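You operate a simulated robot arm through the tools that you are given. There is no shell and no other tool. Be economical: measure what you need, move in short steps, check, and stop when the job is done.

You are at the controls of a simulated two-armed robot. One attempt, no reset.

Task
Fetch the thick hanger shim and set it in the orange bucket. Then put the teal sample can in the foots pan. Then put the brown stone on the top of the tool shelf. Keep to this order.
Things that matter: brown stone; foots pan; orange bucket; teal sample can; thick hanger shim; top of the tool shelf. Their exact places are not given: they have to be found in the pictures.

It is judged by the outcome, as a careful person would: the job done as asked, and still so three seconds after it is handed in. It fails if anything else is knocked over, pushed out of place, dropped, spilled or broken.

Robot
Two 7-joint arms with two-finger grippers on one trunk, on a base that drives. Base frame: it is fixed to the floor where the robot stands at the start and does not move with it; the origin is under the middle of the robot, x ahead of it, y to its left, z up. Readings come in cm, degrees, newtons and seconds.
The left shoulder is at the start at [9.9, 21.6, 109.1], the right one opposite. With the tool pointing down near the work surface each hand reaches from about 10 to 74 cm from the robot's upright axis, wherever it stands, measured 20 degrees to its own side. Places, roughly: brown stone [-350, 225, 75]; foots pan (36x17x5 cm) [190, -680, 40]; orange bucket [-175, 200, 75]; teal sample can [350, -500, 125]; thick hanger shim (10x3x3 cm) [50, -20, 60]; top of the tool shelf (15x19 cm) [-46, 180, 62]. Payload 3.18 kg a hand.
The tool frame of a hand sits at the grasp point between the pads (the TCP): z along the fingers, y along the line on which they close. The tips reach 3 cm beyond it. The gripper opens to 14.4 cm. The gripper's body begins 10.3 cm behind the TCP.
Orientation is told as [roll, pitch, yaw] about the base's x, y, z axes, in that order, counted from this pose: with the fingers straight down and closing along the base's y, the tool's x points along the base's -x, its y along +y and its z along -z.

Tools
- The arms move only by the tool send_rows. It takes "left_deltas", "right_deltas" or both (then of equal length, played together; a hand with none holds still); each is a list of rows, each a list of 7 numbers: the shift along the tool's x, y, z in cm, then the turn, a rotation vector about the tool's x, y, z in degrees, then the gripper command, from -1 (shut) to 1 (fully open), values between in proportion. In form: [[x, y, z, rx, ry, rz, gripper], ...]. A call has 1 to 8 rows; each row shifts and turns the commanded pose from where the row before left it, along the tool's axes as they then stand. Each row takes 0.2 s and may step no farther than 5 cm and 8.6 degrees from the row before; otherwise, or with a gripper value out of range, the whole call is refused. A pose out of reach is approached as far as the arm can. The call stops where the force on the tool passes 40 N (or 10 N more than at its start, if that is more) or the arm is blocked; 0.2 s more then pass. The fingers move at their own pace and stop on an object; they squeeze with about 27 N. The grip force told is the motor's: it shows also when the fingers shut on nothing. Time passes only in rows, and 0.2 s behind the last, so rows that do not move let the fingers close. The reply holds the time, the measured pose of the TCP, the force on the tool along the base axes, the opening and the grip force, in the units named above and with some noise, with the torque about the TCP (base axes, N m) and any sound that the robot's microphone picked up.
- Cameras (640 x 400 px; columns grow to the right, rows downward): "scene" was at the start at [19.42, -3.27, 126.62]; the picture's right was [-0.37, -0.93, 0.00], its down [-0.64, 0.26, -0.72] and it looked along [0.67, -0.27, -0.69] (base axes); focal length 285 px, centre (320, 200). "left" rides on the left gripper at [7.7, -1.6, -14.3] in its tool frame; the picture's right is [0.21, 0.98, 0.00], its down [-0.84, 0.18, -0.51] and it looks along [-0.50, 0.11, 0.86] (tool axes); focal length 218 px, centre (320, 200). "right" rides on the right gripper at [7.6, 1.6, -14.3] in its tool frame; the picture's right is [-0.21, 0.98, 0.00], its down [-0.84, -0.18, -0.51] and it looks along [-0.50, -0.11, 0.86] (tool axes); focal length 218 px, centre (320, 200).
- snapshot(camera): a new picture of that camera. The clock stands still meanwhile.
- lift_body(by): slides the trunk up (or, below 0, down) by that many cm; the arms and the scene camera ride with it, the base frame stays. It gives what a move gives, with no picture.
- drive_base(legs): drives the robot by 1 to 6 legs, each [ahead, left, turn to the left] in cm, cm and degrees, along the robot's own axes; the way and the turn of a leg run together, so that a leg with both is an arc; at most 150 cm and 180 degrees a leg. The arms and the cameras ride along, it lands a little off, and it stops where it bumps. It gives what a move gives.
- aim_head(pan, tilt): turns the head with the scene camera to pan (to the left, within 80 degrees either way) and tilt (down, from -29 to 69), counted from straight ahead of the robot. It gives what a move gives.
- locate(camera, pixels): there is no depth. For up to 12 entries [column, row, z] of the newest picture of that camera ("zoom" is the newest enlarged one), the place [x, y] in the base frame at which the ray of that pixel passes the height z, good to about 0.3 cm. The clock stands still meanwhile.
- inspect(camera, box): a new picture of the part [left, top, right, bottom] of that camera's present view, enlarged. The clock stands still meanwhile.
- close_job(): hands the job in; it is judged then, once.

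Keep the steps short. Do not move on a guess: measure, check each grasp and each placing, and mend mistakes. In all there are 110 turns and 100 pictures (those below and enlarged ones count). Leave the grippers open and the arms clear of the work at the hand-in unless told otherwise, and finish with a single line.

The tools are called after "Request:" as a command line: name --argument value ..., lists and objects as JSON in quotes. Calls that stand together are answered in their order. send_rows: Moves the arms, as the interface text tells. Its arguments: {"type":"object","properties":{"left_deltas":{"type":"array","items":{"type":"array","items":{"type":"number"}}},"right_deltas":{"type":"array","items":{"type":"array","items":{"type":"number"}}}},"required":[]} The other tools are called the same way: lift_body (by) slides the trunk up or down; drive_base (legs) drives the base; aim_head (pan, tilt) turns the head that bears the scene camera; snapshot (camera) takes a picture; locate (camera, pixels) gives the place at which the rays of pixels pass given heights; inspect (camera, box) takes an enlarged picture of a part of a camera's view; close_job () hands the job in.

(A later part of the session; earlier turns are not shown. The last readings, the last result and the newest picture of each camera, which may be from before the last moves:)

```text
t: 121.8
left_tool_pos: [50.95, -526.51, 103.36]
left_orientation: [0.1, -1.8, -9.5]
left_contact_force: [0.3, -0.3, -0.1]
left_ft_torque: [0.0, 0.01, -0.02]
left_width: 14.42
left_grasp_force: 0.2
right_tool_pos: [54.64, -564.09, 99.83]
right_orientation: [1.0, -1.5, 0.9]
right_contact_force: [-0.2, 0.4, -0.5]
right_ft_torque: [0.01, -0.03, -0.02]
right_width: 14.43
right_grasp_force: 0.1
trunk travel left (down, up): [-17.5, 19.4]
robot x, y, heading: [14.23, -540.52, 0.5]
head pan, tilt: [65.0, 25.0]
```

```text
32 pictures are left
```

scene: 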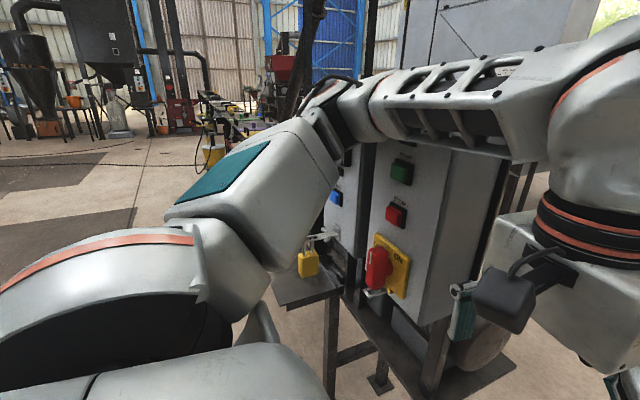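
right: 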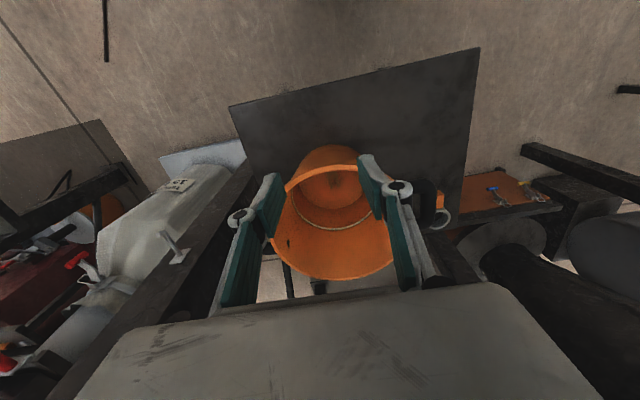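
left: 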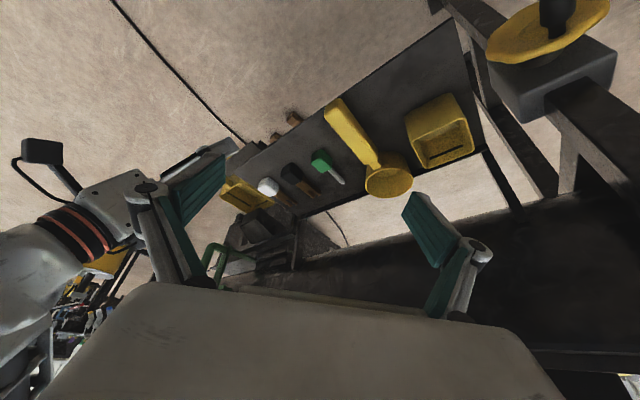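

The left forearm lies over the control box. Raise the trunk 19 cm to lift it clear.

Request:
lift_body --by 19

Request:
snapshot --camera "scene"

```text
t: 123.8
left_tool_pos: [53.27, -525.02, 121.24]
left_orientation: [-1.2, -0.6, -9.3]
left_contact_force: [0.6, -0.2, 0.1]
left_ft_torque: [-0.03, -0.02, -0.02]
left_width: 14.38
left_grasp_force: 0.2
right_tool_pos: [56.68, -562.6, 118.16]
right_orientation: [0.1, -0.2, 0.9]
right_contact_force: [-0.1, -0.5, -1.0]
right_ft_torque: [-0.01, 0.01, 0.0]
right_width: 14.39
right_grasp_force: 0.1
trunk travel left (down, up): [-36.5, 0.4]
robot x, y, heading: [14.7, -540.64, 1.0]
head pan, tilt: [65.0, 25.0]
```

```text
31 pictures are left
```

scene: 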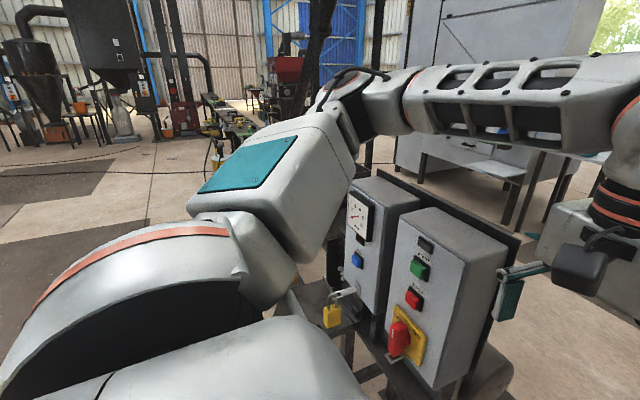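

Arm is now above the boxes. Slide right 25 cm.

Request:
drive_base --legs '[[0, -25, 0]]'

Request:
aim_head --pan 35 --tilt 40

Request:
snapshot --camera "scene"

```text
t: 126.7
left_tool_pos: [53.52, -550.06, 121.2]
left_orientation: [-1.2, -0.5, -9.5]
left_contact_force: [-0.1, 0.4, 0.3]
left_ft_torque: [0.01, -0.03, -0.03]
left_width: 14.39
left_grasp_force: 0.1
right_tool_pos: [56.91, -587.73, 118.2]
right_orientation: [0.0, -0.1, 1.0]
right_contact_force: [-0.3, -0.1, 0.0]
right_ft_torque: [0.0, 0.0, 0.03]
right_width: 14.37
right_grasp_force: 0.0
trunk travel left (down, up): [-36.5, 0.4]
robot x, y, heading: [14.95, -565.6, 0.6]
head pan, tilt: [65.0, 25.0]
```

```text
t: 127.6
left_tool_pos: [53.41, -550.09, 121.32]
left_orientation: [-1.0, -0.7, -9.4]
left_contact_force: [0.1, -0.8, 0.2]
left_ft_torque: [0.0, 0.0, 0.01]
left_width: 14.39
left_grasp_force: 0.1
right_tool_pos: [56.92, -587.72, 118.21]
right_orientation: [0.0, -0.1, 0.9]
right_contact_force: [-0.6, -0.2, -0.6]
right_ft_torque: [-0.01, 0.03, 0.01]
right_width: 14.4
right_grasp_force: 0.0
trunk travel left (down, up): [-36.5, 0.4]
robot x, y, heading: [14.68, -565.44, 0.6]
head pan, tilt: [35.0, 40.0]
```

```text
30 pictures are left
```

scene: 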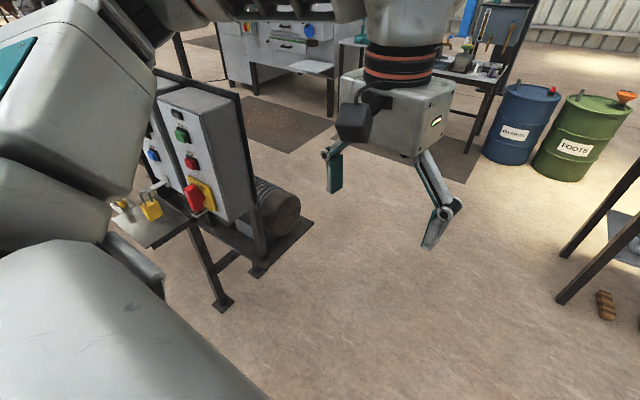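

Free now, machine intact. Measure its footprint.

Request:
locate --camera "scene" --pixels '[[222, 308, 0], [258, 275, 0], [312, 222, 10], [562, 300, 0], [562, 256, 0], [470, 152, 0], [605, 318, 0]]'

```text
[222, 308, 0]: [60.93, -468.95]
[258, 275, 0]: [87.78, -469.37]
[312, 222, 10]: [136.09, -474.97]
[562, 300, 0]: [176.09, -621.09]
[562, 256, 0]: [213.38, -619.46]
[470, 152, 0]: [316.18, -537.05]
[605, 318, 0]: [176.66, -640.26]
```

Machine spans x 40–136 with right limit y≈-475; passage along y≈-560 is clear. Drive on to about (200,-540).

Request:
drive_base --legs '[[115, 4, 0], [65, 20, 0]]'

Request:
aim_head --pan 10 --tilt 20

Request:
snapshot --camera "scene"

```text
t: 136.8
left_tool_pos: [233.03, -523.8, 121.29]
left_orientation: [-1.1, -0.6, -9.3]
left_contact_force: [0.2, 0.2, -0.5]
left_ft_torque: [0.0, 0.03, 0.01]
left_width: 14.37
left_grasp_force: 0.1
right_tool_pos: [236.57, -561.45, 118.32]
right_orientation: [0.2, -0.2, 0.9]
right_contact_force: [0.5, 0.2, -0.3]
right_ft_torque: [0.05, 0.01, -0.03]
right_width: 14.37
right_grasp_force: 0.0
trunk travel left (down, up): [-36.5, 0.4]
robot x, y, heading: [194.42, -538.95, 0.9]
head pan, tilt: [35.0, 40.0]
```

```text
t: 137.7
left_tool_pos: [233.07, -523.83, 121.15]
left_orientation: [-1.1, -0.7, -9.3]
left_contact_force: [-0.3, -0.1, 0.7]
left_ft_torque: [0.02, 0.03, -0.02]
left_width: 14.4
left_grasp_force: 0.0
right_tool_pos: [236.6, -561.6, 118.32]
right_orientation: [0.1, -0.1, 0.8]
right_contact_force: [0.9, -0.2, 0.4]
right_ft_torque: [0.03, -0.02, 0.0]
right_width: 14.41
right_grasp_force: 0.0
trunk travel left (down, up): [-36.5, 0.4]
robot x, y, heading: [194.17, -539.51, 0.8]
head pan, tilt: [10.0, 20.0]
```

```text
29 pictures are left
```

scene: 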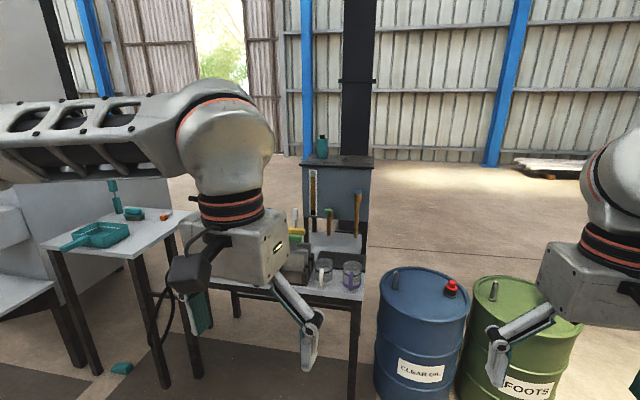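

Can at (322,147) on the cabinet top. Zoom and measure.

Request:
inspect --camera "scene" --box '[270, 110, 398, 190]'

Request:
locate --camera "scene" --pixels '[[322, 159, 116], [322, 159, 118], [322, 159, 120], [322, 135, 128], [304, 164, 118], [374, 165, 118], [357, 400, 0]]'

```text
5.00 times, centred on (334, 150) of scene
```

zoom: 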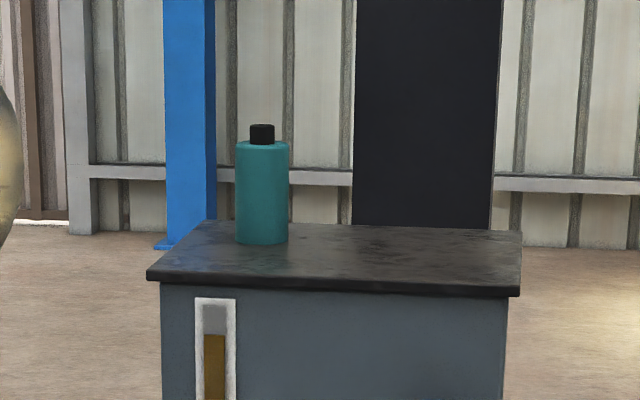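

```text
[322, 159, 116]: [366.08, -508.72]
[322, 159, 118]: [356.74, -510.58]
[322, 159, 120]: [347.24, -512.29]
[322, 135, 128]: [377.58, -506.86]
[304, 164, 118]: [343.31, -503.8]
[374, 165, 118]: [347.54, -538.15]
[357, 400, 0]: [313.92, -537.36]
```

Can ≈5.4 cm dia., body ~10.5 cm tall. Bring the left hand forward 18 cm and begin pitching it to horizontal (here there's free space ahead).

Request:
send_rows --left_deltas '[[-4.5, 0, 0, 0, 0, -8.5, 1], [-4.5, 0, 0, 0, 0, 0, 1], [-4.5, 0, 0, 0, 0, 0, 1], [-4.5, 0, 0, 0, 0, 0, 1], [0, 0, 0, 0, -8.5, 0, 1], [0, 0, 0, 0, -8.5, 0, 1], [0, 0, 0, 0, -8.5, 0, 1], [0, 0, 0, 0, -8.5, 0, 1]]'

Request:
send_rows --left_deltas '[[0, 0, 0, 0, -8.5, 0, 1], [0, 0, 0, 0, -8.5, 0, 1], [0, 0, 0, 0, -8.5, 0, 1], [0, 0, 0, 0, -8.5, 0, 1], [0, 0, 0, 0, -8.5, 0, 1], [0, 0, 0, 0, -8.5, 0, 1], [0, 0, 0, 0, -4.5, 0, 1]]'

```text
t: 139.5
left_tool_pos: [250.96, -524.78, 121.55]
left_orientation: [-1.5, -34.6, -0.1]
left_contact_force: [-0.6, -0.6, 0.2]
left_ft_torque: [-0.01, 0.0, 0.0]
left_width: 14.39
left_grasp_force: 0.0
right_tool_pos: [236.45, -561.49, 118.28]
right_orientation: [0.0, -0.1, 0.9]
right_contact_force: [-0.5, -0.5, 0.4]
right_ft_torque: [-0.01, 0.02, 0.01]
right_width: 14.4
right_grasp_force: 0.0
trunk travel left (down, up): [-36.5, 0.4]
robot x, y, heading: [194.15, -539.07, 0.7]
head pan, tilt: [10.0, 20.0]
```

```text
t: 141.0
left_tool_pos: [251.16, -523.87, 128.88]
left_orientation: [-70.8, -72.1, 77.3]
left_contact_force: [-0.6, -1.4, 0.1]
left_ft_torque: [-0.01, -0.03, 0.02]
left_width: 14.4
left_grasp_force: 0.1
left hand out of reach, approached as far as the arm can: row 4, 5, 6, 7
right_tool_pos: [236.61, -561.4, 118.29]
right_orientation: [0.0, -0.1, 0.9]
right_contact_force: [0.6, -0.8, 0.3]
right_ft_torque: [-0.01, 0.0, -0.01]
right_width: 14.41
right_grasp_force: 0.0
trunk travel left (down, up): [-36.5, 0.4]
robot x, y, heading: [194.36, -539.26, 0.6]
head pan, tilt: [10.0, 20.0]
stopped in row 7 (left hand): the arm was blocked; the commanded pose is now the measured one
```

Fingers now point (0.99,0.10,-0.10): nearly horizontal, rolled ~17°. Move forward 8 cm and correct roll/yaw.

Request:
send_rows --left_deltas '[[0, 0, 4, 0, 0, 0, 1], [0, 0, 4, 0, 0, 0, 1], [0, 0, 2, 0, 0, 8.5, 1], [0, 0, 2, 0, 0, 8.5, 1], [0, 0, 0, 5, 0, 0, 1]]'

Request:
snapshot --camera "scene"

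```text
t: 142.2
left_tool_pos: [262.01, -528.42, 131.88]
left_orientation: [1.4, -83.5, -0.5]
left_contact_force: [-0.2, 0.3, -0.6]
left_ft_torque: [0.0, 0.01, 0.04]
left_width: 14.39
left_grasp_force: 0.1
left hand out of reach, approached as far as the arm can: row 1, 2, 3, 4, 5
right_tool_pos: [236.44, -561.62, 118.33]
right_orientation: [0.1, -0.2, 0.9]
right_contact_force: [-0.2, -0.2, 0.5]
right_ft_torque: [0.02, -0.06, 0.01]
right_width: 14.41
right_grasp_force: 0.0
trunk travel left (down, up): [-36.5, 0.4]
robot x, y, heading: [194.29, -539.31, 0.8]
head pan, tilt: [10.0, 20.0]
```

```text
27 pictures are left
```

scene: 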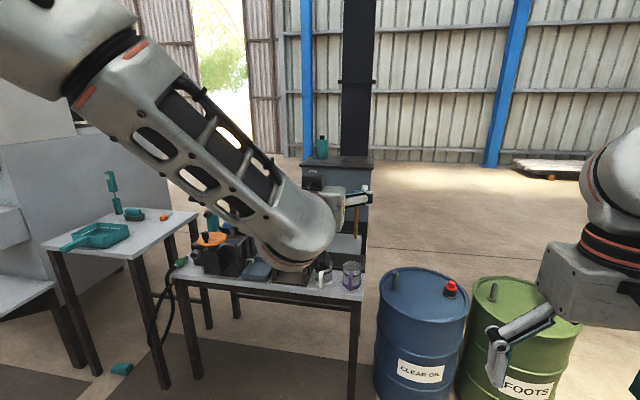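

Hand is level. Look through the left hand camera for the can.

Request:
snapshot --camera "left"

```text
26 pictures are left
```

left: 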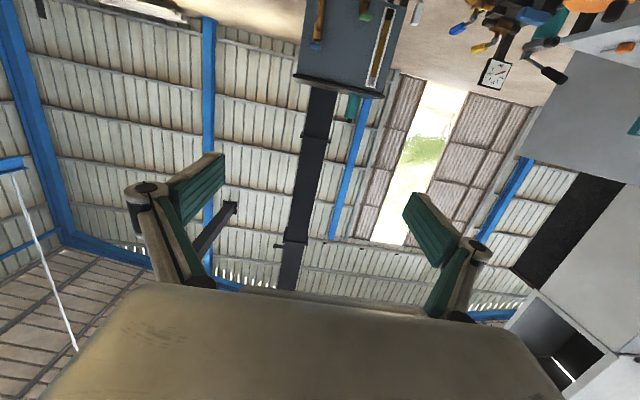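

Request:
inspect --camera "left" --box '[300, 70, 412, 140]'

Request:
locate --camera "scene" --pixels '[[322, 135, 128], [322, 135, 130], [322, 135, 132], [300, 165.6, 116], [300, 165.6, 118], [300, 165.6, 120], [371, 168.6, 116], [371, 168.6, 118], [371, 168.6, 120]]'

```text
5.71 times, centred on (356, 105) of left
```

zoom: 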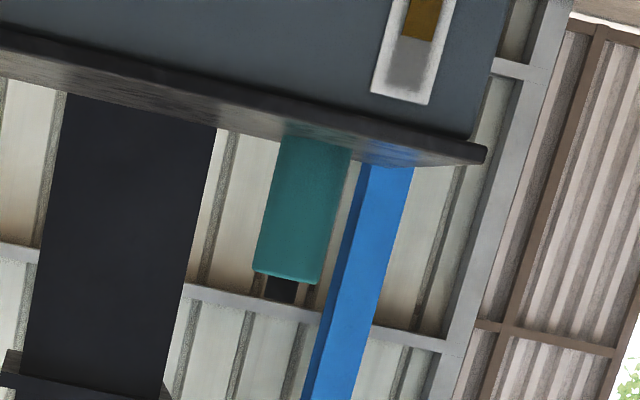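

```text
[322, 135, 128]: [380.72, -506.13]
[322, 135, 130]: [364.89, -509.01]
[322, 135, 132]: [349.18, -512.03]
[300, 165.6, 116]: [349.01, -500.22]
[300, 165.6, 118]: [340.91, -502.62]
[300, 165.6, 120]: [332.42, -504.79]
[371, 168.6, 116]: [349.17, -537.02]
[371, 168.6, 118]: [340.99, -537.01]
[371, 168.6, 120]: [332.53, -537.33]
```

Request:
locate --camera "zoom" --pixels '[[281, 302, 130], [281, 302, 132], [281, 302, 134], [484, 155, 118], [484, 155, 120], [484, 155, 122], [315, 140, 118], [315, 140, 120], [315, 140, 122]]'

```text
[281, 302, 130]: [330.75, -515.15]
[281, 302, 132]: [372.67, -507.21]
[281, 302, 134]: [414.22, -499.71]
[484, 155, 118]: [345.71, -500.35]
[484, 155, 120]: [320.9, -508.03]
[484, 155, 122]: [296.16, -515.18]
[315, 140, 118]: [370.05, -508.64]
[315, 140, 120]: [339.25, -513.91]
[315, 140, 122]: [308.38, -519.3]
```

Can ≈(355,-510.8), base z≈118.5, top 131; cabinet front edge x≈338.5. The hand camera hangs beneath, so I'll use a 30°-down pitch. Pitch back by 23° first, then drive ahead 65 cm and left 7.

Request:
send_rows --left_deltas '[[0, 0, 0, 0, 8, 0, 1], [0, 0, 0, 0, 8, 0, 1], [0, 0, 0, 0, 7.5, 0, 1], [0, 0, 0, 0, 0, 0, 1]]'

Request:
drive_base --legs '[[60, 6, 0]]'

Request:
snapshot --camera "scene"

```text
t: 143.2
left_tool_pos: [262.1, -528.23, 131.85]
left_orientation: [-0.1, -60.6, 0.4]
left_contact_force: [0.3, 0.1, -1.1]
left_ft_torque: [-0.03, 0.0, 0.0]
left_width: 14.44
left_grasp_force: 0.0
right_tool_pos: [236.56, -561.64, 118.18]
right_orientation: [0.0, -0.1, 0.9]
right_contact_force: [0.3, -0.4, 0.0]
right_ft_torque: [-0.01, 0.01, 0.03]
right_width: 14.43
right_grasp_force: 0.1
trunk travel left (down, up): [-36.5, 0.4]
robot x, y, heading: [194.11, -539.35, 0.7]
head pan, tilt: [10.0, 20.0]
```

```text
t: 146.6
left_tool_pos: [321.68, -521.54, 131.85]
left_orientation: [0.0, -60.6, 0.5]
left_contact_force: [0.2, -0.3, -0.6]
left_ft_torque: [0.02, 0.02, 0.03]
left_width: 14.41
left_grasp_force: 0.1
right_tool_pos: [296.14, -554.77, 118.15]
right_orientation: [0.1, 0.0, 0.9]
right_contact_force: [0.4, -0.5, -0.8]
right_ft_torque: [0.03, 0.01, -0.01]
right_width: 14.4
right_grasp_force: 0.0
trunk travel left (down, up): [-36.5, 0.4]
robot x, y, heading: [253.9, -532.34, 0.8]
head pan, tilt: [10.0, 20.0]
```

```text
24 pictures are left
```

scene: 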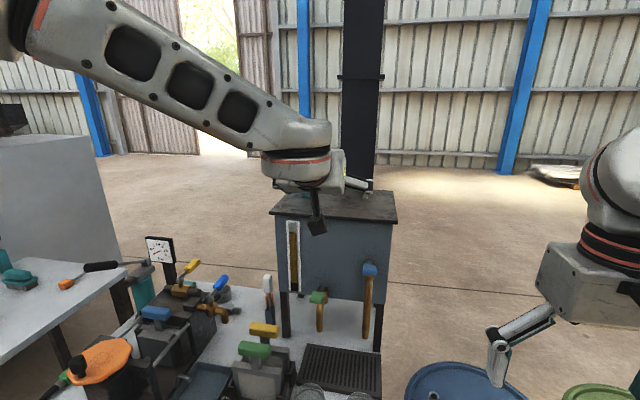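

Shift the left hand 10.5 cm in +y, opening to 9 cm, and view with its camera.

Request:
send_rows --left_deltas '[[0, 4, 0, 0, 0, 0, 0.25], [0, 4, 0, 0, 0, 0, 0.25], [0, 2.7, 0, 0, 0, 0, 0.25]]'

Request:
snapshot --camera "left"

```text
t: 147.4
left_tool_pos: [321.47, -510.69, 131.79]
left_orientation: [-0.1, -60.7, 0.5]
left_contact_force: [0.1, 0.2, 0.8]
left_ft_torque: [-0.01, 0.02, -0.04]
left_width: 9.0
left_grasp_force: 0.0
right_tool_pos: [295.99, -554.74, 118.24]
right_orientation: [0.1, -0.1, 1.0]
right_contact_force: [0.6, 0.5, 0.4]
right_ft_torque: [0.01, -0.03, 0.03]
right_width: 14.39
right_grasp_force: 0.0
trunk travel left (down, up): [-36.5, 0.4]
robot x, y, heading: [254.07, -532.05, 0.6]
head pan, tilt: [10.0, 20.0]
```

```text
23 pictures are left
```

left: 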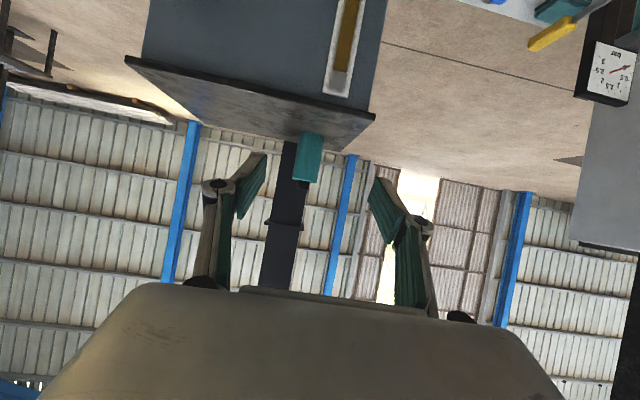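

Request:
locate --camera "left" --pixels '[[303, 186, 131], [310, 138, 119], [310, 138, 118.5], [308, 158, 124]]'

```text
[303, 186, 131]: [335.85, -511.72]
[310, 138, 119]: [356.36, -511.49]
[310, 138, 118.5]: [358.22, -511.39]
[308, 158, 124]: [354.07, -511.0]
```

Can confirmed at (355.3,-511.2). Lower 7 cm, drive 8 cm ahead.

Request:
send_rows --left_deltas '[[3.0, 0, 1.7, 0, 0, 0, 0.25], [3.0, -0.4, 1.7, 0, 0, 0, 0.25]]'

Request:
drive_base --legs '[[9, 0, 0]]'

Request:
send_rows --left_deltas '[[-2.1, 0, 3.7, 0, 0, 0, 0.25], [-2.1, 0, 3.7, 0, 0, 0, 0.25], [-2.1, 0, 3.7, 0, 0, 0, 0.25]]'

Request:
snapshot --camera "left"

```text
t: 148.0
left_tool_pos: [321.6, -511.26, 124.87]
left_orientation: [-0.1, -60.7, 0.6]
left_contact_force: [-0.5, -0.7, -0.4]
left_ft_torque: [0.01, -0.04, -0.03]
left_width: 8.98
left_grasp_force: 0.2
right_tool_pos: [296.09, -554.66, 118.22]
right_orientation: [0.1, 0.0, 1.0]
right_contact_force: [0.6, -0.1, -0.2]
right_ft_torque: [-0.03, 0.04, -0.04]
right_width: 14.37
right_grasp_force: 0.2
trunk travel left (down, up): [-36.5, 0.4]
robot x, y, heading: [253.73, -532.72, 1.1]
head pan, tilt: [10.0, 20.0]
```

```text
t: 149.1
left_tool_pos: [330.52, -511.18, 124.87]
left_orientation: [0.1, -60.6, 0.5]
left_contact_force: [0.0, 0.0, -1.1]
left_ft_torque: [0.0, -0.02, -0.02]
left_width: 9.01
left_grasp_force: 0.0
right_tool_pos: [305.03, -554.7, 118.34]
right_orientation: [0.1, -0.1, 1.0]
right_contact_force: [-0.1, 0.3, 0.1]
right_ft_torque: [0.01, 0.02, 0.01]
right_width: 14.41
right_grasp_force: 0.0
trunk travel left (down, up): [-36.5, 0.4]
robot x, y, heading: [262.52, -532.36, 0.9]
head pan, tilt: [10.0, 20.0]
```

```text
t: 149.9
left_tool_pos: [343.53, -511.11, 124.81]
left_orientation: [0.0, -60.6, 0.5]
left_contact_force: [0.8, 0.3, 1.2]
left_ft_torque: [-0.02, -0.01, 0.04]
left_width: 8.98
left_grasp_force: 0.1
right_tool_pos: [305.1, -554.63, 118.25]
right_orientation: [0.1, -0.1, 0.9]
right_contact_force: [1.1, 1.3, -0.7]
right_ft_torque: [-0.02, 0.05, -0.03]
right_width: 14.38
right_grasp_force: 0.1
trunk travel left (down, up): [-36.5, 0.4]
robot x, y, heading: [262.69, -532.83, 0.9]
head pan, tilt: [10.0, 20.0]
```

```text
22 pictures are left
```

left: 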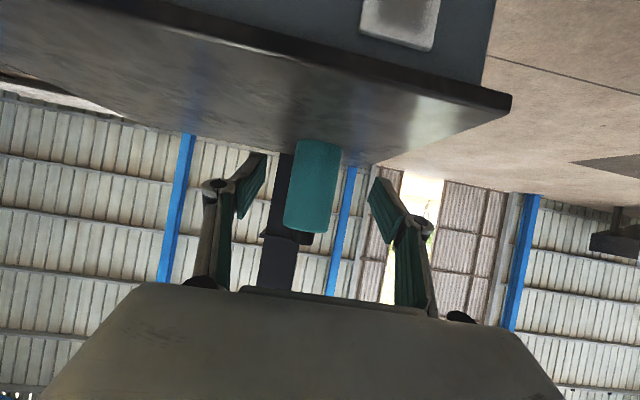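

Can is centred between the fingers. Advance 11.3 cm and close.

Request:
send_rows --left_deltas '[[-2.0, 0, 3.4, 0, 0, 0, 0.25], [-2.0, 0, 3.4, 0, 0, 0, 0.25], [-1.5, 0, 2.8, 0, 0, 0, 0.25], [0, 0, 0, 0, 0, 0, -0.4], [0, 0, 0, 0, 0, 0, -1], [0, 0, 0, 0, 0, 0, -1]]'

Request:
snapshot --camera "left"

```text
t: 151.3
left_tool_pos: [354.26, -510.98, 124.95]
left_orientation: [-0.1, -60.6, 0.4]
left_contact_force: [1.4, 0.3, -0.2]
left_ft_torque: [0.02, -0.02, -0.03]
left_width: 5.35
left_grasp_force: 26.5
right_tool_pos: [305.05, -554.67, 118.26]
right_orientation: [0.1, 0.0, 1.0]
right_contact_force: [-0.4, 0.0, -1.3]
right_ft_torque: [0.02, 0.0, 0.01]
right_width: 14.4
right_grasp_force: 0.1
trunk travel left (down, up): [-36.5, 0.4]
robot x, y, heading: [262.42, -532.4, 0.3]
head pan, tilt: [10.0, 20.0]
```

```text
21 pictures are left
```

left: 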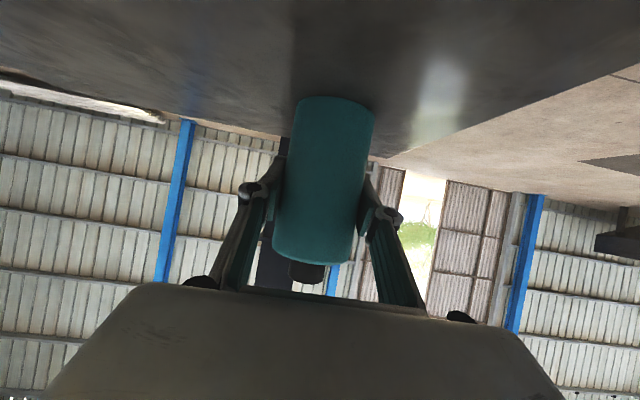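

Can gripped (5.35 cm). Lift 5 cm, retract 22 cm, then drive back 75 cm.

Request:
send_rows --left_deltas '[[-2.2, 0, -1.2, 0, 0, 0, -1], [-2.2, 0, -1.2, 0, 0, 0, -1], [2.1, 0, -3.7, 0, 0, 0, -1], [2.1, 0, -3.7, 0, 0, 0, -1], [2.1, 0, -3.7, 0, 0, 0, -1], [2.1, 0, -3.7, 0, 0, 0, -1]]'

Request:
drive_base --legs '[[-70, -5, 0]]'

Request:
aim_head --pan -50 --tilt 40

Request:
snapshot --camera "scene"

```text
t: 152.7
left_tool_pos: [337.26, -511.09, 130.09]
left_orientation: [-0.1, -60.8, 0.6]
left_contact_force: [-0.5, 0.8, -2.8]
left_ft_torque: [-0.05, 0.01, 0.0]
left_width: 5.35
left_grasp_force: 27.3
right_tool_pos: [304.96, -554.59, 118.32]
right_orientation: [0.0, -0.2, 1.0]
right_contact_force: [-0.4, 0.3, 0.1]
right_ft_torque: [-0.03, -0.04, -0.01]
right_width: 14.42
right_grasp_force: 0.1
trunk travel left (down, up): [-36.5, 0.4]
robot x, y, heading: [263.2, -532.49, 0.6]
head pan, tilt: [10.0, 20.0]
```

```text
t: 156.6
left_tool_pos: [267.36, -517.21, 129.92]
left_orientation: [0.0, -60.6, 0.2]
left_contact_force: [-0.2, -0.4, -3.1]
left_ft_torque: [0.01, -0.01, 0.01]
left_width: 5.33
left_grasp_force: 27.6
right_tool_pos: [234.83, -560.52, 118.23]
right_orientation: [0.1, -0.1, 0.7]
right_contact_force: [-0.1, 0.1, -0.2]
right_ft_torque: [0.04, 0.0, -0.01]
right_width: 14.39
right_grasp_force: 0.1
trunk travel left (down, up): [-36.5, 0.4]
robot x, y, heading: [192.97, -538.0, 0.5]
head pan, tilt: [10.0, 20.0]
```

```text
t: 157.9
left_tool_pos: [267.51, -517.27, 130.03]
left_orientation: [0.1, -60.6, 0.2]
left_contact_force: [0.0, 1.3, -1.7]
left_ft_torque: [0.0, -0.04, 0.01]
left_width: 5.35
left_grasp_force: 26.8
right_tool_pos: [234.66, -560.56, 118.12]
right_orientation: [0.1, -0.1, 0.7]
right_contact_force: [0.4, -0.6, 0.2]
right_ft_torque: [0.01, 0.02, 0.01]
right_width: 14.39
right_grasp_force: 0.1
trunk travel left (down, up): [-36.5, 0.4]
robot x, y, heading: [192.6, -538.28, 0.3]
head pan, tilt: [-50.0, 40.0]
```

```text
20 pictures are left
```

scene: 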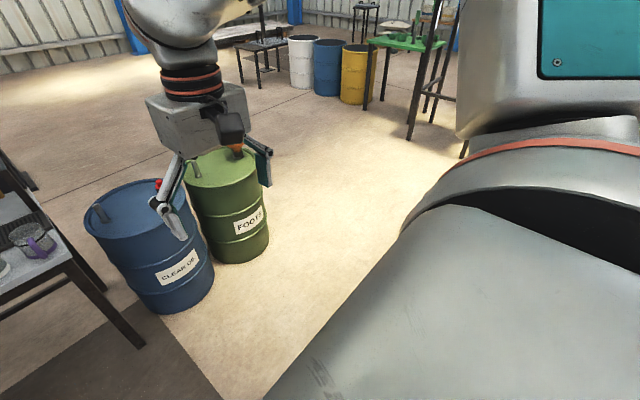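

Now to the pan: drive back 85 cm, then right 95 cm to ~(108,-640), and look at the lower shelf.

Request:
drive_base --legs '[[-85, -8, 0], [0, -95, 0]]'

Request:
aim_head --pan -22 --tilt 48

Request:
snapshot --camera "scene"

```text
t: 170.7
left_tool_pos: [184.83, -621.11, 130.0]
left_orientation: [0.0, -60.5, 0.4]
left_contact_force: [-0.4, 1.0, -2.6]
left_ft_torque: [0.02, -0.02, -0.03]
left_width: 5.37
left_grasp_force: 27.0
right_tool_pos: [152.39, -664.53, 118.23]
right_orientation: [0.1, -0.1, 0.9]
right_contact_force: [-0.4, -0.2, 0.1]
right_ft_torque: [0.02, -0.01, 0.0]
right_width: 14.39
right_grasp_force: 0.0
trunk travel left (down, up): [-36.5, 0.4]
robot x, y, heading: [110.1, -642.5, 0.7]
head pan, tilt: [-50.0, 40.0]
```

```text
t: 171.6
left_tool_pos: [184.86, -621.18, 130.03]
left_orientation: [-0.1, -60.6, 0.4]
left_contact_force: [0.1, 0.1, -2.8]
left_ft_torque: [-0.01, -0.01, 0.02]
left_width: 5.33
left_grasp_force: 26.9
right_tool_pos: [152.18, -664.49, 118.2]
right_orientation: [0.1, -0.2, 0.9]
right_contact_force: [0.2, 0.7, 0.0]
right_ft_torque: [0.01, 0.03, 0.0]
right_width: 14.4
right_grasp_force: 0.0
trunk travel left (down, up): [-36.5, 0.4]
robot x, y, heading: [109.99, -642.32, 0.6]
head pan, tilt: [-22.0, 48.0]
```

```text
19 pictures are left
```

scene: 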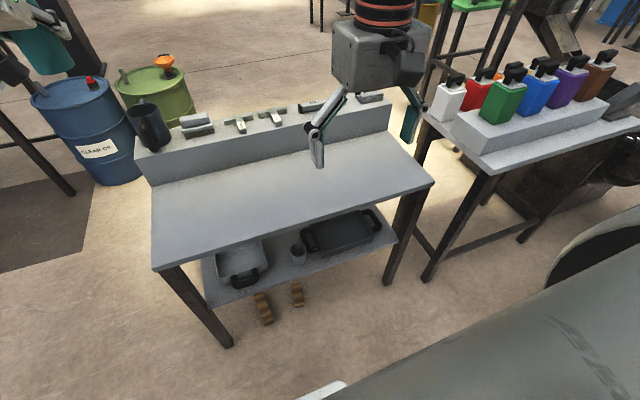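

Request:
inspect --camera "scene" --box '[200, 190, 410, 320]'

Request:
locate --camera "scene" --pixels '[[301, 240, 43], [372, 212, 43], [380, 236, 43], [306, 252, 43], [217, 262, 43], [262, 245, 43], [230, 346, 0], [388, 284, 0], [153, 270, 75], [433, 184, 75], [430, 183, 70]]'

```text
3.05 times, centred on (305, 255) of scene
```

zoom: 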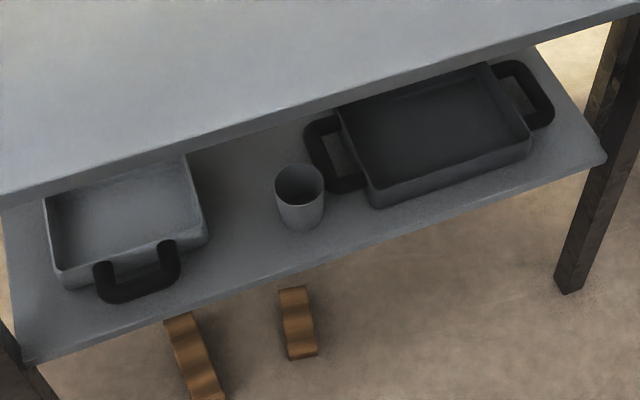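

```text
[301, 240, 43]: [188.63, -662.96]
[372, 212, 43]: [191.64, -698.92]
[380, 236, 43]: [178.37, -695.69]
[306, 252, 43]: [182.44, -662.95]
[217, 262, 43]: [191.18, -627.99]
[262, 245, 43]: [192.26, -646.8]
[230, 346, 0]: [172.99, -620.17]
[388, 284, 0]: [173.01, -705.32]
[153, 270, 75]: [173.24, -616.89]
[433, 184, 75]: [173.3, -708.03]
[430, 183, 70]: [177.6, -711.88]
```

The dark two-handled tray (y -663…-699, centre ≈(190,-681)) matches the foots pan (36×17). Table top z≈75, front edge x≈173. Raise the right hand, retract the left a little, back 18, right 48.

Request:
send_rows --left_deltas '[[1.5, 0, -2.6, 0, 0, 0, -1], [1.5, 0, -2.6, 0, 0, 0, -1], [0, 0, 0, 0, 0, 0, -1], [0, 0, 0, 0, 0, 0, -1]]' --right_deltas '[[0, 0, -4, 0, 0, 0, 1], [0, 0, -4, 0, 0, 0, 1], [0, 0, -4, 0, 0, 0, 1], [0, 0, -4, 0, 0, 0, 1]]'

Request:
drive_base --legs '[[-18, 0, 0], [0, -48, 0]]'

Request:
locate --camera "scene" --pixels '[[490, 172, 75], [424, 280, 0], [347.6, 248.4, 45]]'

```text
t: 172.6
left_tool_pos: [178.78, -621.08, 130.0]
left_orientation: [-0.1, -60.7, 0.5]
left_contact_force: [0.0, -0.4, -1.6]
left_ft_torque: [-0.04, 0.02, -0.02]
left_width: 5.37
left_grasp_force: 27.3
right_tool_pos: [152.13, -664.58, 127.32]
right_orientation: [0.0, -0.2, 0.8]
right_contact_force: [-1.1, 0.5, -0.2]
right_ft_torque: [0.01, -0.01, 0.01]
right_width: 14.4
right_grasp_force: 0.0
right hand out of reach, approached as far as the arm can: row 3, 4
trunk travel left (down, up): [-36.5, 0.4]
robot x, y, heading: [110.36, -642.24, 0.7]
head pan, tilt: [-22.0, 48.0]
```

```text
t: 178.5
left_tool_pos: [161.31, -669.24, 129.89]
left_orientation: [-0.1, -60.5, 0.7]
left_contact_force: [0.0, -0.2, -2.3]
left_ft_torque: [0.0, -0.01, -0.02]
left_width: 5.33
left_grasp_force: 27.1
right_tool_pos: [135.02, -712.94, 127.24]
right_orientation: [0.1, -0.2, 1.3]
right_contact_force: [-0.4, -0.3, 0.3]
right_ft_torque: [-0.02, -0.04, -0.01]
right_width: 14.39
right_grasp_force: 0.2
trunk travel left (down, up): [-36.5, 0.4]
robot x, y, heading: [92.34, -690.62, 1.1]
head pan, tilt: [-22.0, 48.0]
```

```text
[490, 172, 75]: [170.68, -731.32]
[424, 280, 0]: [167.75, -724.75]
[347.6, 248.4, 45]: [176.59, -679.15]
```

Lower the trunk 30 cm, then look.

Request:
lift_body --by -30

Request:
send_rows --left_deltas '[[3.5, -3.5, 0, 0, 0, 0, -1], [0.7, -3.5, 3.2, 0, 0, 0, -1], [3.9, -3, 0, 0, 0, 0, -1], [3.5, 0, 2, 0, 0, 0, -1], [3.5, 0, 2, 0, 0, 0, -1], [3.5, 0, 2, 0, 0, 0, -1], [3.5, 0, 2, 0, 0, 0, -1]]'

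Request:
aim_head --pan 5 --tilt 40

Request:
snapshot --camera "scene"

```text
t: 181.5
left_tool_pos: [161.28, -669.19, 100.14]
left_orientation: [-0.2, -60.8, 0.9]
left_contact_force: [-0.9, -0.1, -1.7]
left_ft_torque: [-0.02, 0.0, 0.0]
left_width: 5.34
left_grasp_force: 27.4
right_tool_pos: [139.37, -712.94, 75.2]
right_orientation: [0.1, 34.9, 1.1]
right_contact_force: [-0.5, 0.0, 0.7]
right_ft_torque: [0.02, -0.05, -0.04]
right_width: 14.41
right_grasp_force: 0.2
trunk travel left (down, up): [-6.5, 30.4]
robot x, y, heading: [93.08, -690.72, 0.9]
head pan, tilt: [-22.0, 48.0]
```

```text
t: 183.1
left_tool_pos: [160.94, -679.61, 76.53]
left_orientation: [-2.3, -60.7, 4.3]
left_contact_force: [0.3, 0.0, -0.8]
left_ft_torque: [-0.01, -0.03, -0.04]
left_width: 5.36
left_grasp_force: 27.2
left hand out of reach, approached as far as the arm can: row 7
right_tool_pos: [139.42, -712.93, 75.11]
right_orientation: [0.1, 35.1, 1.0]
right_contact_force: [-0.9, -0.2, -0.6]
right_ft_torque: [-0.02, -0.01, -0.01]
right_width: 14.37
right_grasp_force: 0.1
trunk travel left (down, up): [-6.5, 30.4]
robot x, y, heading: [92.45, -690.77, 1.2]
head pan, tilt: [-22.0, 48.0]
```

```text
t: 184.0
left_tool_pos: [160.72, -679.53, 76.37]
left_orientation: [-1.9, -60.4, 4.1]
left_contact_force: [0.3, -0.6, -2.7]
left_ft_torque: [0.04, 0.01, 0.0]
left_width: 5.36
left_grasp_force: 27.2
right_tool_pos: [139.37, -712.96, 75.01]
right_orientation: [0.2, 35.2, 1.1]
right_contact_force: [-0.4, -0.8, 0.1]
right_ft_torque: [-0.03, -0.04, -0.01]
right_width: 14.41
right_grasp_force: 0.0
trunk travel left (down, up): [-6.5, 30.4]
robot x, y, heading: [92.67, -690.88, 0.8]
head pan, tilt: [5.0, 40.0]
```

```text
17 pictures are left
```

scene: 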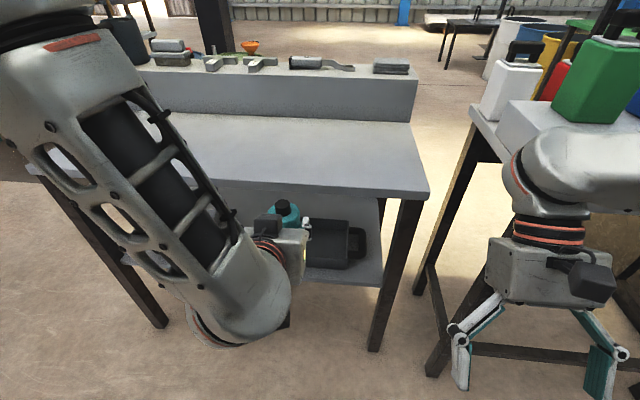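

The left arm is too folded; as it goes lower it unfolds. Lower the trunk 6 cm more, then try lowering the hand to z≈60 with yaw corrected.

Request:
lift_body --by -6

Request:
send_rows --left_deltas '[[2.6, 0, 1.5, 0, 0, 0, -1], [2.6, 0, 1.5, 0, 0, 0, -1], [2.6, 0, 1.5, 0, 0, 0, -1], [0, 0, 0, 0, 0, 0, -1]]'

```text
t: 185.0
left_tool_pos: [158.02, -679.45, 59.69]
left_orientation: [-1.1, -48.2, 3.4]
left_contact_force: [0.3, -0.3, -2.3]
left_ft_torque: [0.02, 0.0, 0.02]
left_width: 5.33
left_grasp_force: 27.0
right_tool_pos: [139.4, -712.9, 69.21]
right_orientation: [0.2, 34.9, 1.1]
right_contact_force: [-0.5, -1.0, 0.7]
right_ft_torque: [0.03, 0.01, 0.01]
right_width: 14.37
right_grasp_force: 0.0
trunk travel left (down, up): [-0.5, 36.4]
robot x, y, heading: [92.73, -691.19, 0.9]
head pan, tilt: [5.0, 40.0]
```

```text
t: 185.7
left_tool_pos: [159.91, -679.4, 56.76]
left_orientation: [-5.7, -48.6, 14.0]
left_contact_force: [0.2, 0.3, -2.3]
left_ft_torque: [-0.01, 0.01, 0.01]
left_width: 5.35
left_grasp_force: 27.2
left hand out of reach, approached as far as the arm can: row 1, 2, 3
right_tool_pos: [139.41, -713.0, 69.1]
right_orientation: [0.2, 35.1, 1.0]
right_contact_force: [-0.6, 0.4, -0.4]
right_ft_torque: [0.0, 0.01, 0.04]
right_width: 14.4
right_grasp_force: 0.1
trunk travel left (down, up): [-0.5, 36.4]
robot x, y, heading: [92.52, -690.76, 0.9]
head pan, tilt: [5.0, 40.0]
stopped in row 3 (left hand): the arm was blocked; the commanded pose is now the measured one
```

Hand at z 56.8 but pitch slackened to -48.6 (folding limit). Extend forward 14 cm beneath the tabletop (can z 50–63, rim ~45, tabletop ~75) while restoring pitch.

Request:
send_rows --left_deltas '[[-2.3, 0, 2.6, 0, 0, 0, -1], [-2.3, 0, 2.6, 0, -4, 0, -1], [-2.4, 0, 2.7, 0, -4, 0, -1], [-1.9, 0, 2.8, 0, -4, 0, -1]]'

Request:
snapshot --camera "scene"

Request:
snapshot --camera "left"

```text
t: 186.7
left_tool_pos: [174.96, -680.84, 60.11]
left_orientation: [-6.8, -59.9, 16.1]
left_contact_force: [1.5, 0.3, -2.4]
left_ft_torque: [-0.03, 0.0, -0.02]
left_width: 5.37
left_grasp_force: 26.7
left hand out of reach, approached as far as the arm can: row 2, 3, 4
right_tool_pos: [139.42, -712.91, 69.09]
right_orientation: [0.2, 35.0, 1.1]
right_contact_force: [0.0, -0.7, 0.3]
right_ft_torque: [0.0, -0.01, 0.01]
right_width: 14.39
right_grasp_force: 0.0
trunk travel left (down, up): [-0.5, 36.4]
robot x, y, heading: [92.74, -690.96, 1.0]
head pan, tilt: [5.0, 40.0]
```

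```text
16 pictures are left
```

scene: 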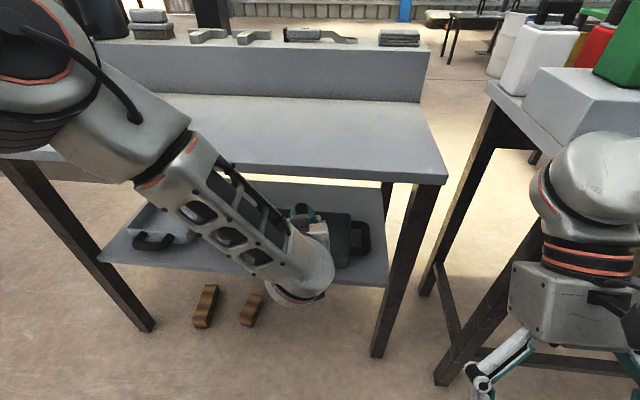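

```text
15 pictures are left
```

left: 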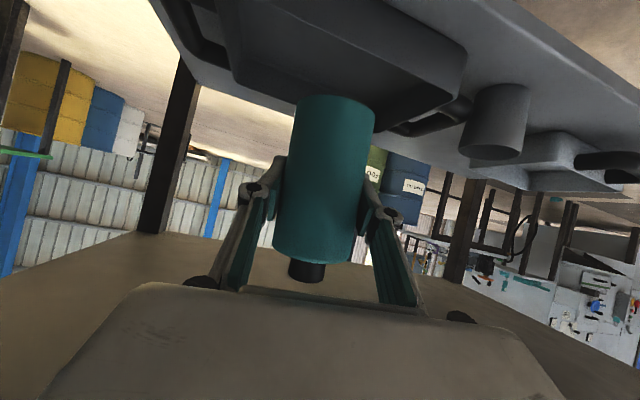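

Can is over the pan's front rim. Measure the pan rim in this view.

Request:
locate --camera "left" --pixels '[[431, 117, 43], [431, 117, 45], [466, 58, 43], [466, 58, 45], [235, 85, 43], [235, 85, 45], [340, 60, 41]]'

Request:
locate --camera "scene" --pixels '[[348, 214, 43], [348, 214, 45], [352, 265, 43], [352, 265, 45], [388, 284, 38], [388, 284, 40]]'

Request:
inspect --camera "scene" --box '[260, 180, 420, 310]'

```text
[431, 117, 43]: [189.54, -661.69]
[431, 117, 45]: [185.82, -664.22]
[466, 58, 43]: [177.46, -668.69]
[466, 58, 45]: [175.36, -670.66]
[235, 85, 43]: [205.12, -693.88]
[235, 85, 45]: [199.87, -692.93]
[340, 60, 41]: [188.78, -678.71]
```

```text
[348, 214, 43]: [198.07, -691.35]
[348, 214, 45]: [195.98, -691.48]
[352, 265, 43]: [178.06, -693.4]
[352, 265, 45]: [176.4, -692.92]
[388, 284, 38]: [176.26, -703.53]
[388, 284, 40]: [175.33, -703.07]
```

```text
3.08 times, centred on (340, 245) of scene
```

zoom: 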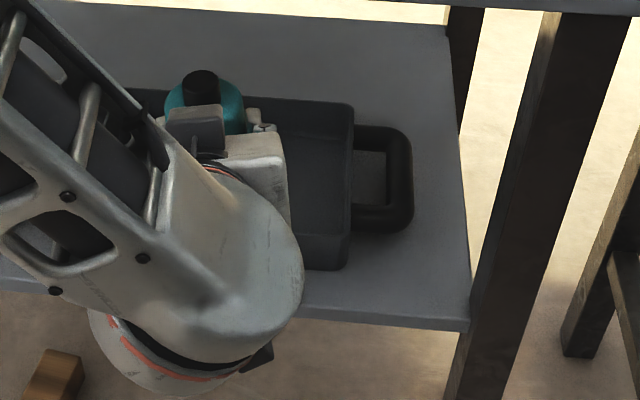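

Pan interior x≈178–197, y≈-692…-669; centre ≈(187.5,-681). Advance 12.5 cm in x.

Request:
send_rows --left_deltas '[[-2.0, -1.1, 3.4, 0, 0, 0, -1], [-2.0, -1.1, 3.4, 0, 0, 0, -1], [-2.0, -1.1, 3.4, 0, 0, 0, -1]]'

```text
t: 187.5
left_tool_pos: [187.18, -682.21, 60.54]
left_orientation: [-7.5, -60.5, 16.0]
left_contact_force: [-0.9, 0.2, -2.5]
left_ft_torque: [0.0, -0.01, 0.04]
left_width: 5.37
left_grasp_force: 26.8
right_tool_pos: [139.38, -712.81, 69.03]
right_orientation: [0.1, 35.1, 1.0]
right_contact_force: [-0.7, -0.8, 0.4]
right_ft_torque: [0.01, -0.01, -0.01]
right_width: 14.41
right_grasp_force: 0.1
trunk travel left (down, up): [-0.5, 36.4]
robot x, y, heading: [92.53, -690.58, 1.1]
head pan, tilt: [5.0, 40.0]
```

Lower 10 cm in steps.

Request:
send_rows --left_deltas '[[2.9, 0, 1.65, 0, 0, 0, -1], [2.9, 0, 1.65, 0, 0, 0, -1], [2.6, 0, 1.5, 0, 0, 0, -1]]'

Request:
snapshot --camera "left"

```text
t: 188.3
left_tool_pos: [187.51, -682.85, 50.81]
left_orientation: [-7.6, -60.5, 16.2]
left_contact_force: [-0.2, -0.7, -2.0]
left_ft_torque: [0.05, -0.02, 0.0]
left_width: 5.36
left_grasp_force: 27.0
right_tool_pos: [139.41, -713.02, 68.98]
right_orientation: [0.2, 35.1, 1.1]
right_contact_force: [-0.5, -0.5, -0.4]
right_ft_torque: [0.0, 0.04, 0.05]
right_width: 14.38
right_grasp_force: 0.0
trunk travel left (down, up): [-0.5, 36.4]
robot x, y, heading: [92.82, -691.32, 1.4]
head pan, tilt: [5.0, 40.0]
```

```text
13 pictures are left
```

left: 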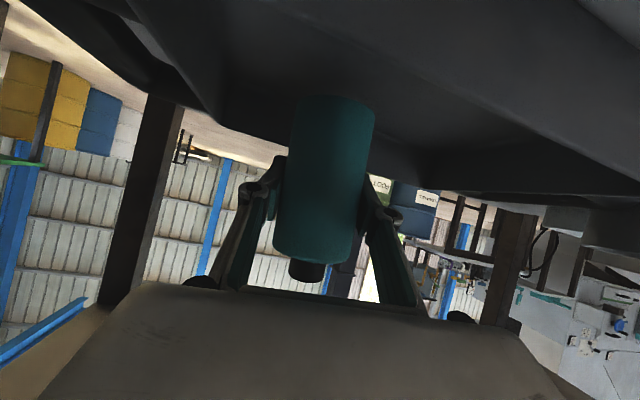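

Can is inside the rim. Lower in small steps until contact.

Request:
send_rows --left_deltas '[[0.87, 0, 0.5, 0, 0, 0, -1], [0.87, 0, 0.5, 0, 0, 0, -1], [0.87, 0, 0.5, 0, 0, 0, -1]]'

Request:
send_rows --left_deltas '[[0.44, 0, 0.25, 0, 0, 0, -1], [0.44, 0, 0.25, 0, 0, 0, -1]]'

```text
t: 189.1
left_tool_pos: [187.7, -683.08, 48.38]
left_orientation: [-7.8, -60.9, 16.3]
left_contact_force: [-2.7, -0.2, 8.6]
left_ft_torque: [0.2, 0.23, 0.05]
left_width: 5.34
left_grasp_force: 26.6
right_tool_pos: [139.43, -712.91, 69.21]
right_orientation: [0.2, 35.0, 0.9]
right_contact_force: [0.2, -1.3, 0.6]
right_ft_torque: [0.01, 0.01, 0.02]
right_width: 14.39
right_grasp_force: 0.0
trunk travel left (down, up): [-0.5, 36.4]
robot x, y, heading: [92.81, -691.39, 1.1]
head pan, tilt: [5.0, 40.0]
```

```text
t: 189.7
left_tool_pos: [187.86, -682.92, 47.53]
left_orientation: [-7.7, -61.0, 16.4]
left_contact_force: [2.9, 0.8, 24.4]
left_ft_torque: [0.74, 0.19, 0.03]
left_width: 5.42
left_grasp_force: 26.9
right_tool_pos: [139.35, -712.8, 69.23]
right_orientation: [0.2, 34.8, 1.1]
right_contact_force: [-0.3, 0.3, 0.2]
right_ft_torque: [-0.02, 0.0, 0.0]
right_width: 14.39
right_grasp_force: 0.1
trunk travel left (down, up): [-0.5, 36.4]
robot x, y, heading: [92.66, -691.23, 1.3]
head pan, tilt: [5.0, 40.0]
```

Firm contact (24 N): the can stands in the pan. Ease up 0.4 cm, open to ~8 cm, and withdraw along the fingers.

Request:
send_rows --left_deltas '[[-0.4, 0, -0.2, 0, 0, 0, -1], [0, 0, 0, 0, 0, 0, -0.1], [0, 0, 0, 0, 0, 0, 0.1], [0, 0, 0, 0, 0, 0, 0.1]]'

Request:
inspect --camera "left" --box '[160, 60, 480, 320]'

```text
t: 190.7
left_tool_pos: [187.65, -683.12, 47.32]
left_orientation: [-7.7, -60.5, 16.3]
left_contact_force: [-0.7, -0.7, -0.1]
left_ft_torque: [0.02, -0.01, 0.0]
left_width: 7.92
left_grasp_force: 0.1
right_tool_pos: [139.38, -712.91, 69.04]
right_orientation: [0.2, 34.9, 1.1]
right_contact_force: [-1.1, -0.3, -0.1]
right_ft_torque: [-0.02, 0.01, -0.03]
right_width: 14.4
right_grasp_force: 0.0
trunk travel left (down, up): [-0.5, 36.4]
robot x, y, heading: [92.85, -690.58, 0.9]
head pan, tilt: [5.0, 40.0]
```

```text
1.54 times, centred on (320, 190) of left
```

zoom: 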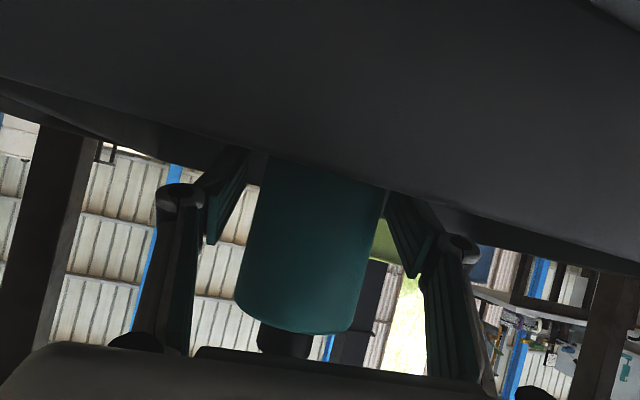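

Can released and standing. Rise 2 cm and withdraw.

Request:
send_rows --left_deltas '[[-1.74, 0, -1.0, 0, 0, 0, 0.1], [2.2, 0, -3.8, 0, 0, 0, 0.1], [2.2, 0, -3.8, 0, 0, 0, 0.1], [2.2, 0, -3.8, 0, 0, 0, 0.1]]'

Request:
drive_base --legs '[[-13, 0, 0]]'

Request:
inspect --camera "scene" --box '[240, 160, 440, 310]'

```text
t: 191.9
left_tool_pos: [176.86, -681.9, 48.62]
left_orientation: [-1.9, -59.6, 15.1]
left_contact_force: [9.3, -3.1, 13.9]
left_ft_torque: [0.62, -0.01, -0.32]
left_width: 7.86
left_grasp_force: 0.1
left hand out of reach, approached as far as the arm can: row 3, 4
right_tool_pos: [139.33, -712.92, 69.25]
right_orientation: [0.2, 35.0, 1.0]
right_contact_force: [0.6, 0.0, -0.2]
right_ft_torque: [0.02, 0.03, 0.01]
right_width: 14.38
right_grasp_force: 0.1
trunk travel left (down, up): [-0.5, 36.4]
robot x, y, heading: [92.79, -690.91, 1.2]
head pan, tilt: [5.0, 40.0]
stopped in row 4 (left hand): the arm was blocked; the commanded pose is now the measured one
```

```text
t: 193.2
left_tool_pos: [164.15, -681.94, 48.61]
left_orientation: [-1.8, -59.4, 15.3]
left_contact_force: [0.4, 0.4, -0.2]
left_ft_torque: [0.01, -0.01, 0.02]
left_width: 7.92
left_grasp_force: 0.1
right_tool_pos: [126.73, -713.03, 69.03]
right_orientation: [0.2, 35.1, 1.0]
right_contact_force: [-1.1, 0.0, -1.2]
right_ft_torque: [0.01, -0.03, 0.0]
right_width: 14.41
right_grasp_force: 0.0
trunk travel left (down, up): [-0.5, 36.4]
robot x, y, heading: [80.13, -690.95, 1.3]
head pan, tilt: [5.0, 40.0]
```

```text
2.67 times, centred on (340, 235) of scene
```

zoom: 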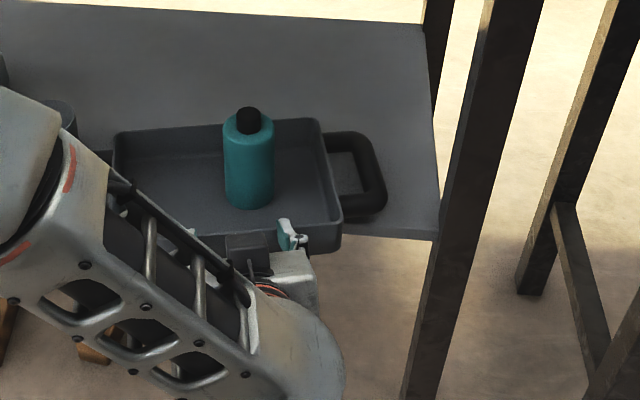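

The can stands, but the pan's front looks nearer the shelf edge — the fingers may have dragged it. Enlarge and measure.

Request:
locate --camera "zoom" --pixels '[[340, 232, 45], [320, 122, 45], [115, 135, 45], [435, 238, 39], [248, 205, 41], [385, 205, 43], [340, 250, 40]]'

Request:
snapshot --camera "left"

```text
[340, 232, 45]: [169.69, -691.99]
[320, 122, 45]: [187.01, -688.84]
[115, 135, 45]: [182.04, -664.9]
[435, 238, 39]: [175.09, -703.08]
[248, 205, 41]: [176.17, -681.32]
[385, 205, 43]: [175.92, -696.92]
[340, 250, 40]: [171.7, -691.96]
```

```text
10 pictures are left
```

left: 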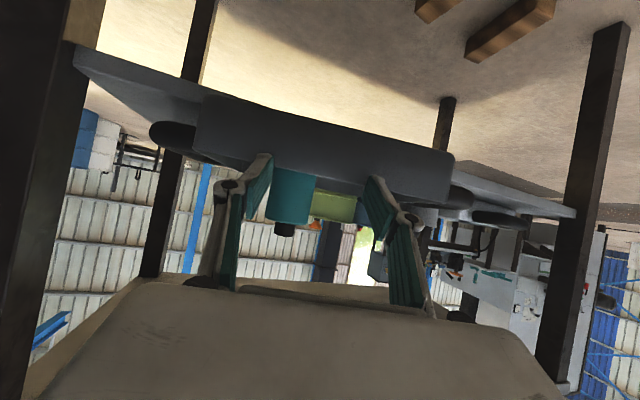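

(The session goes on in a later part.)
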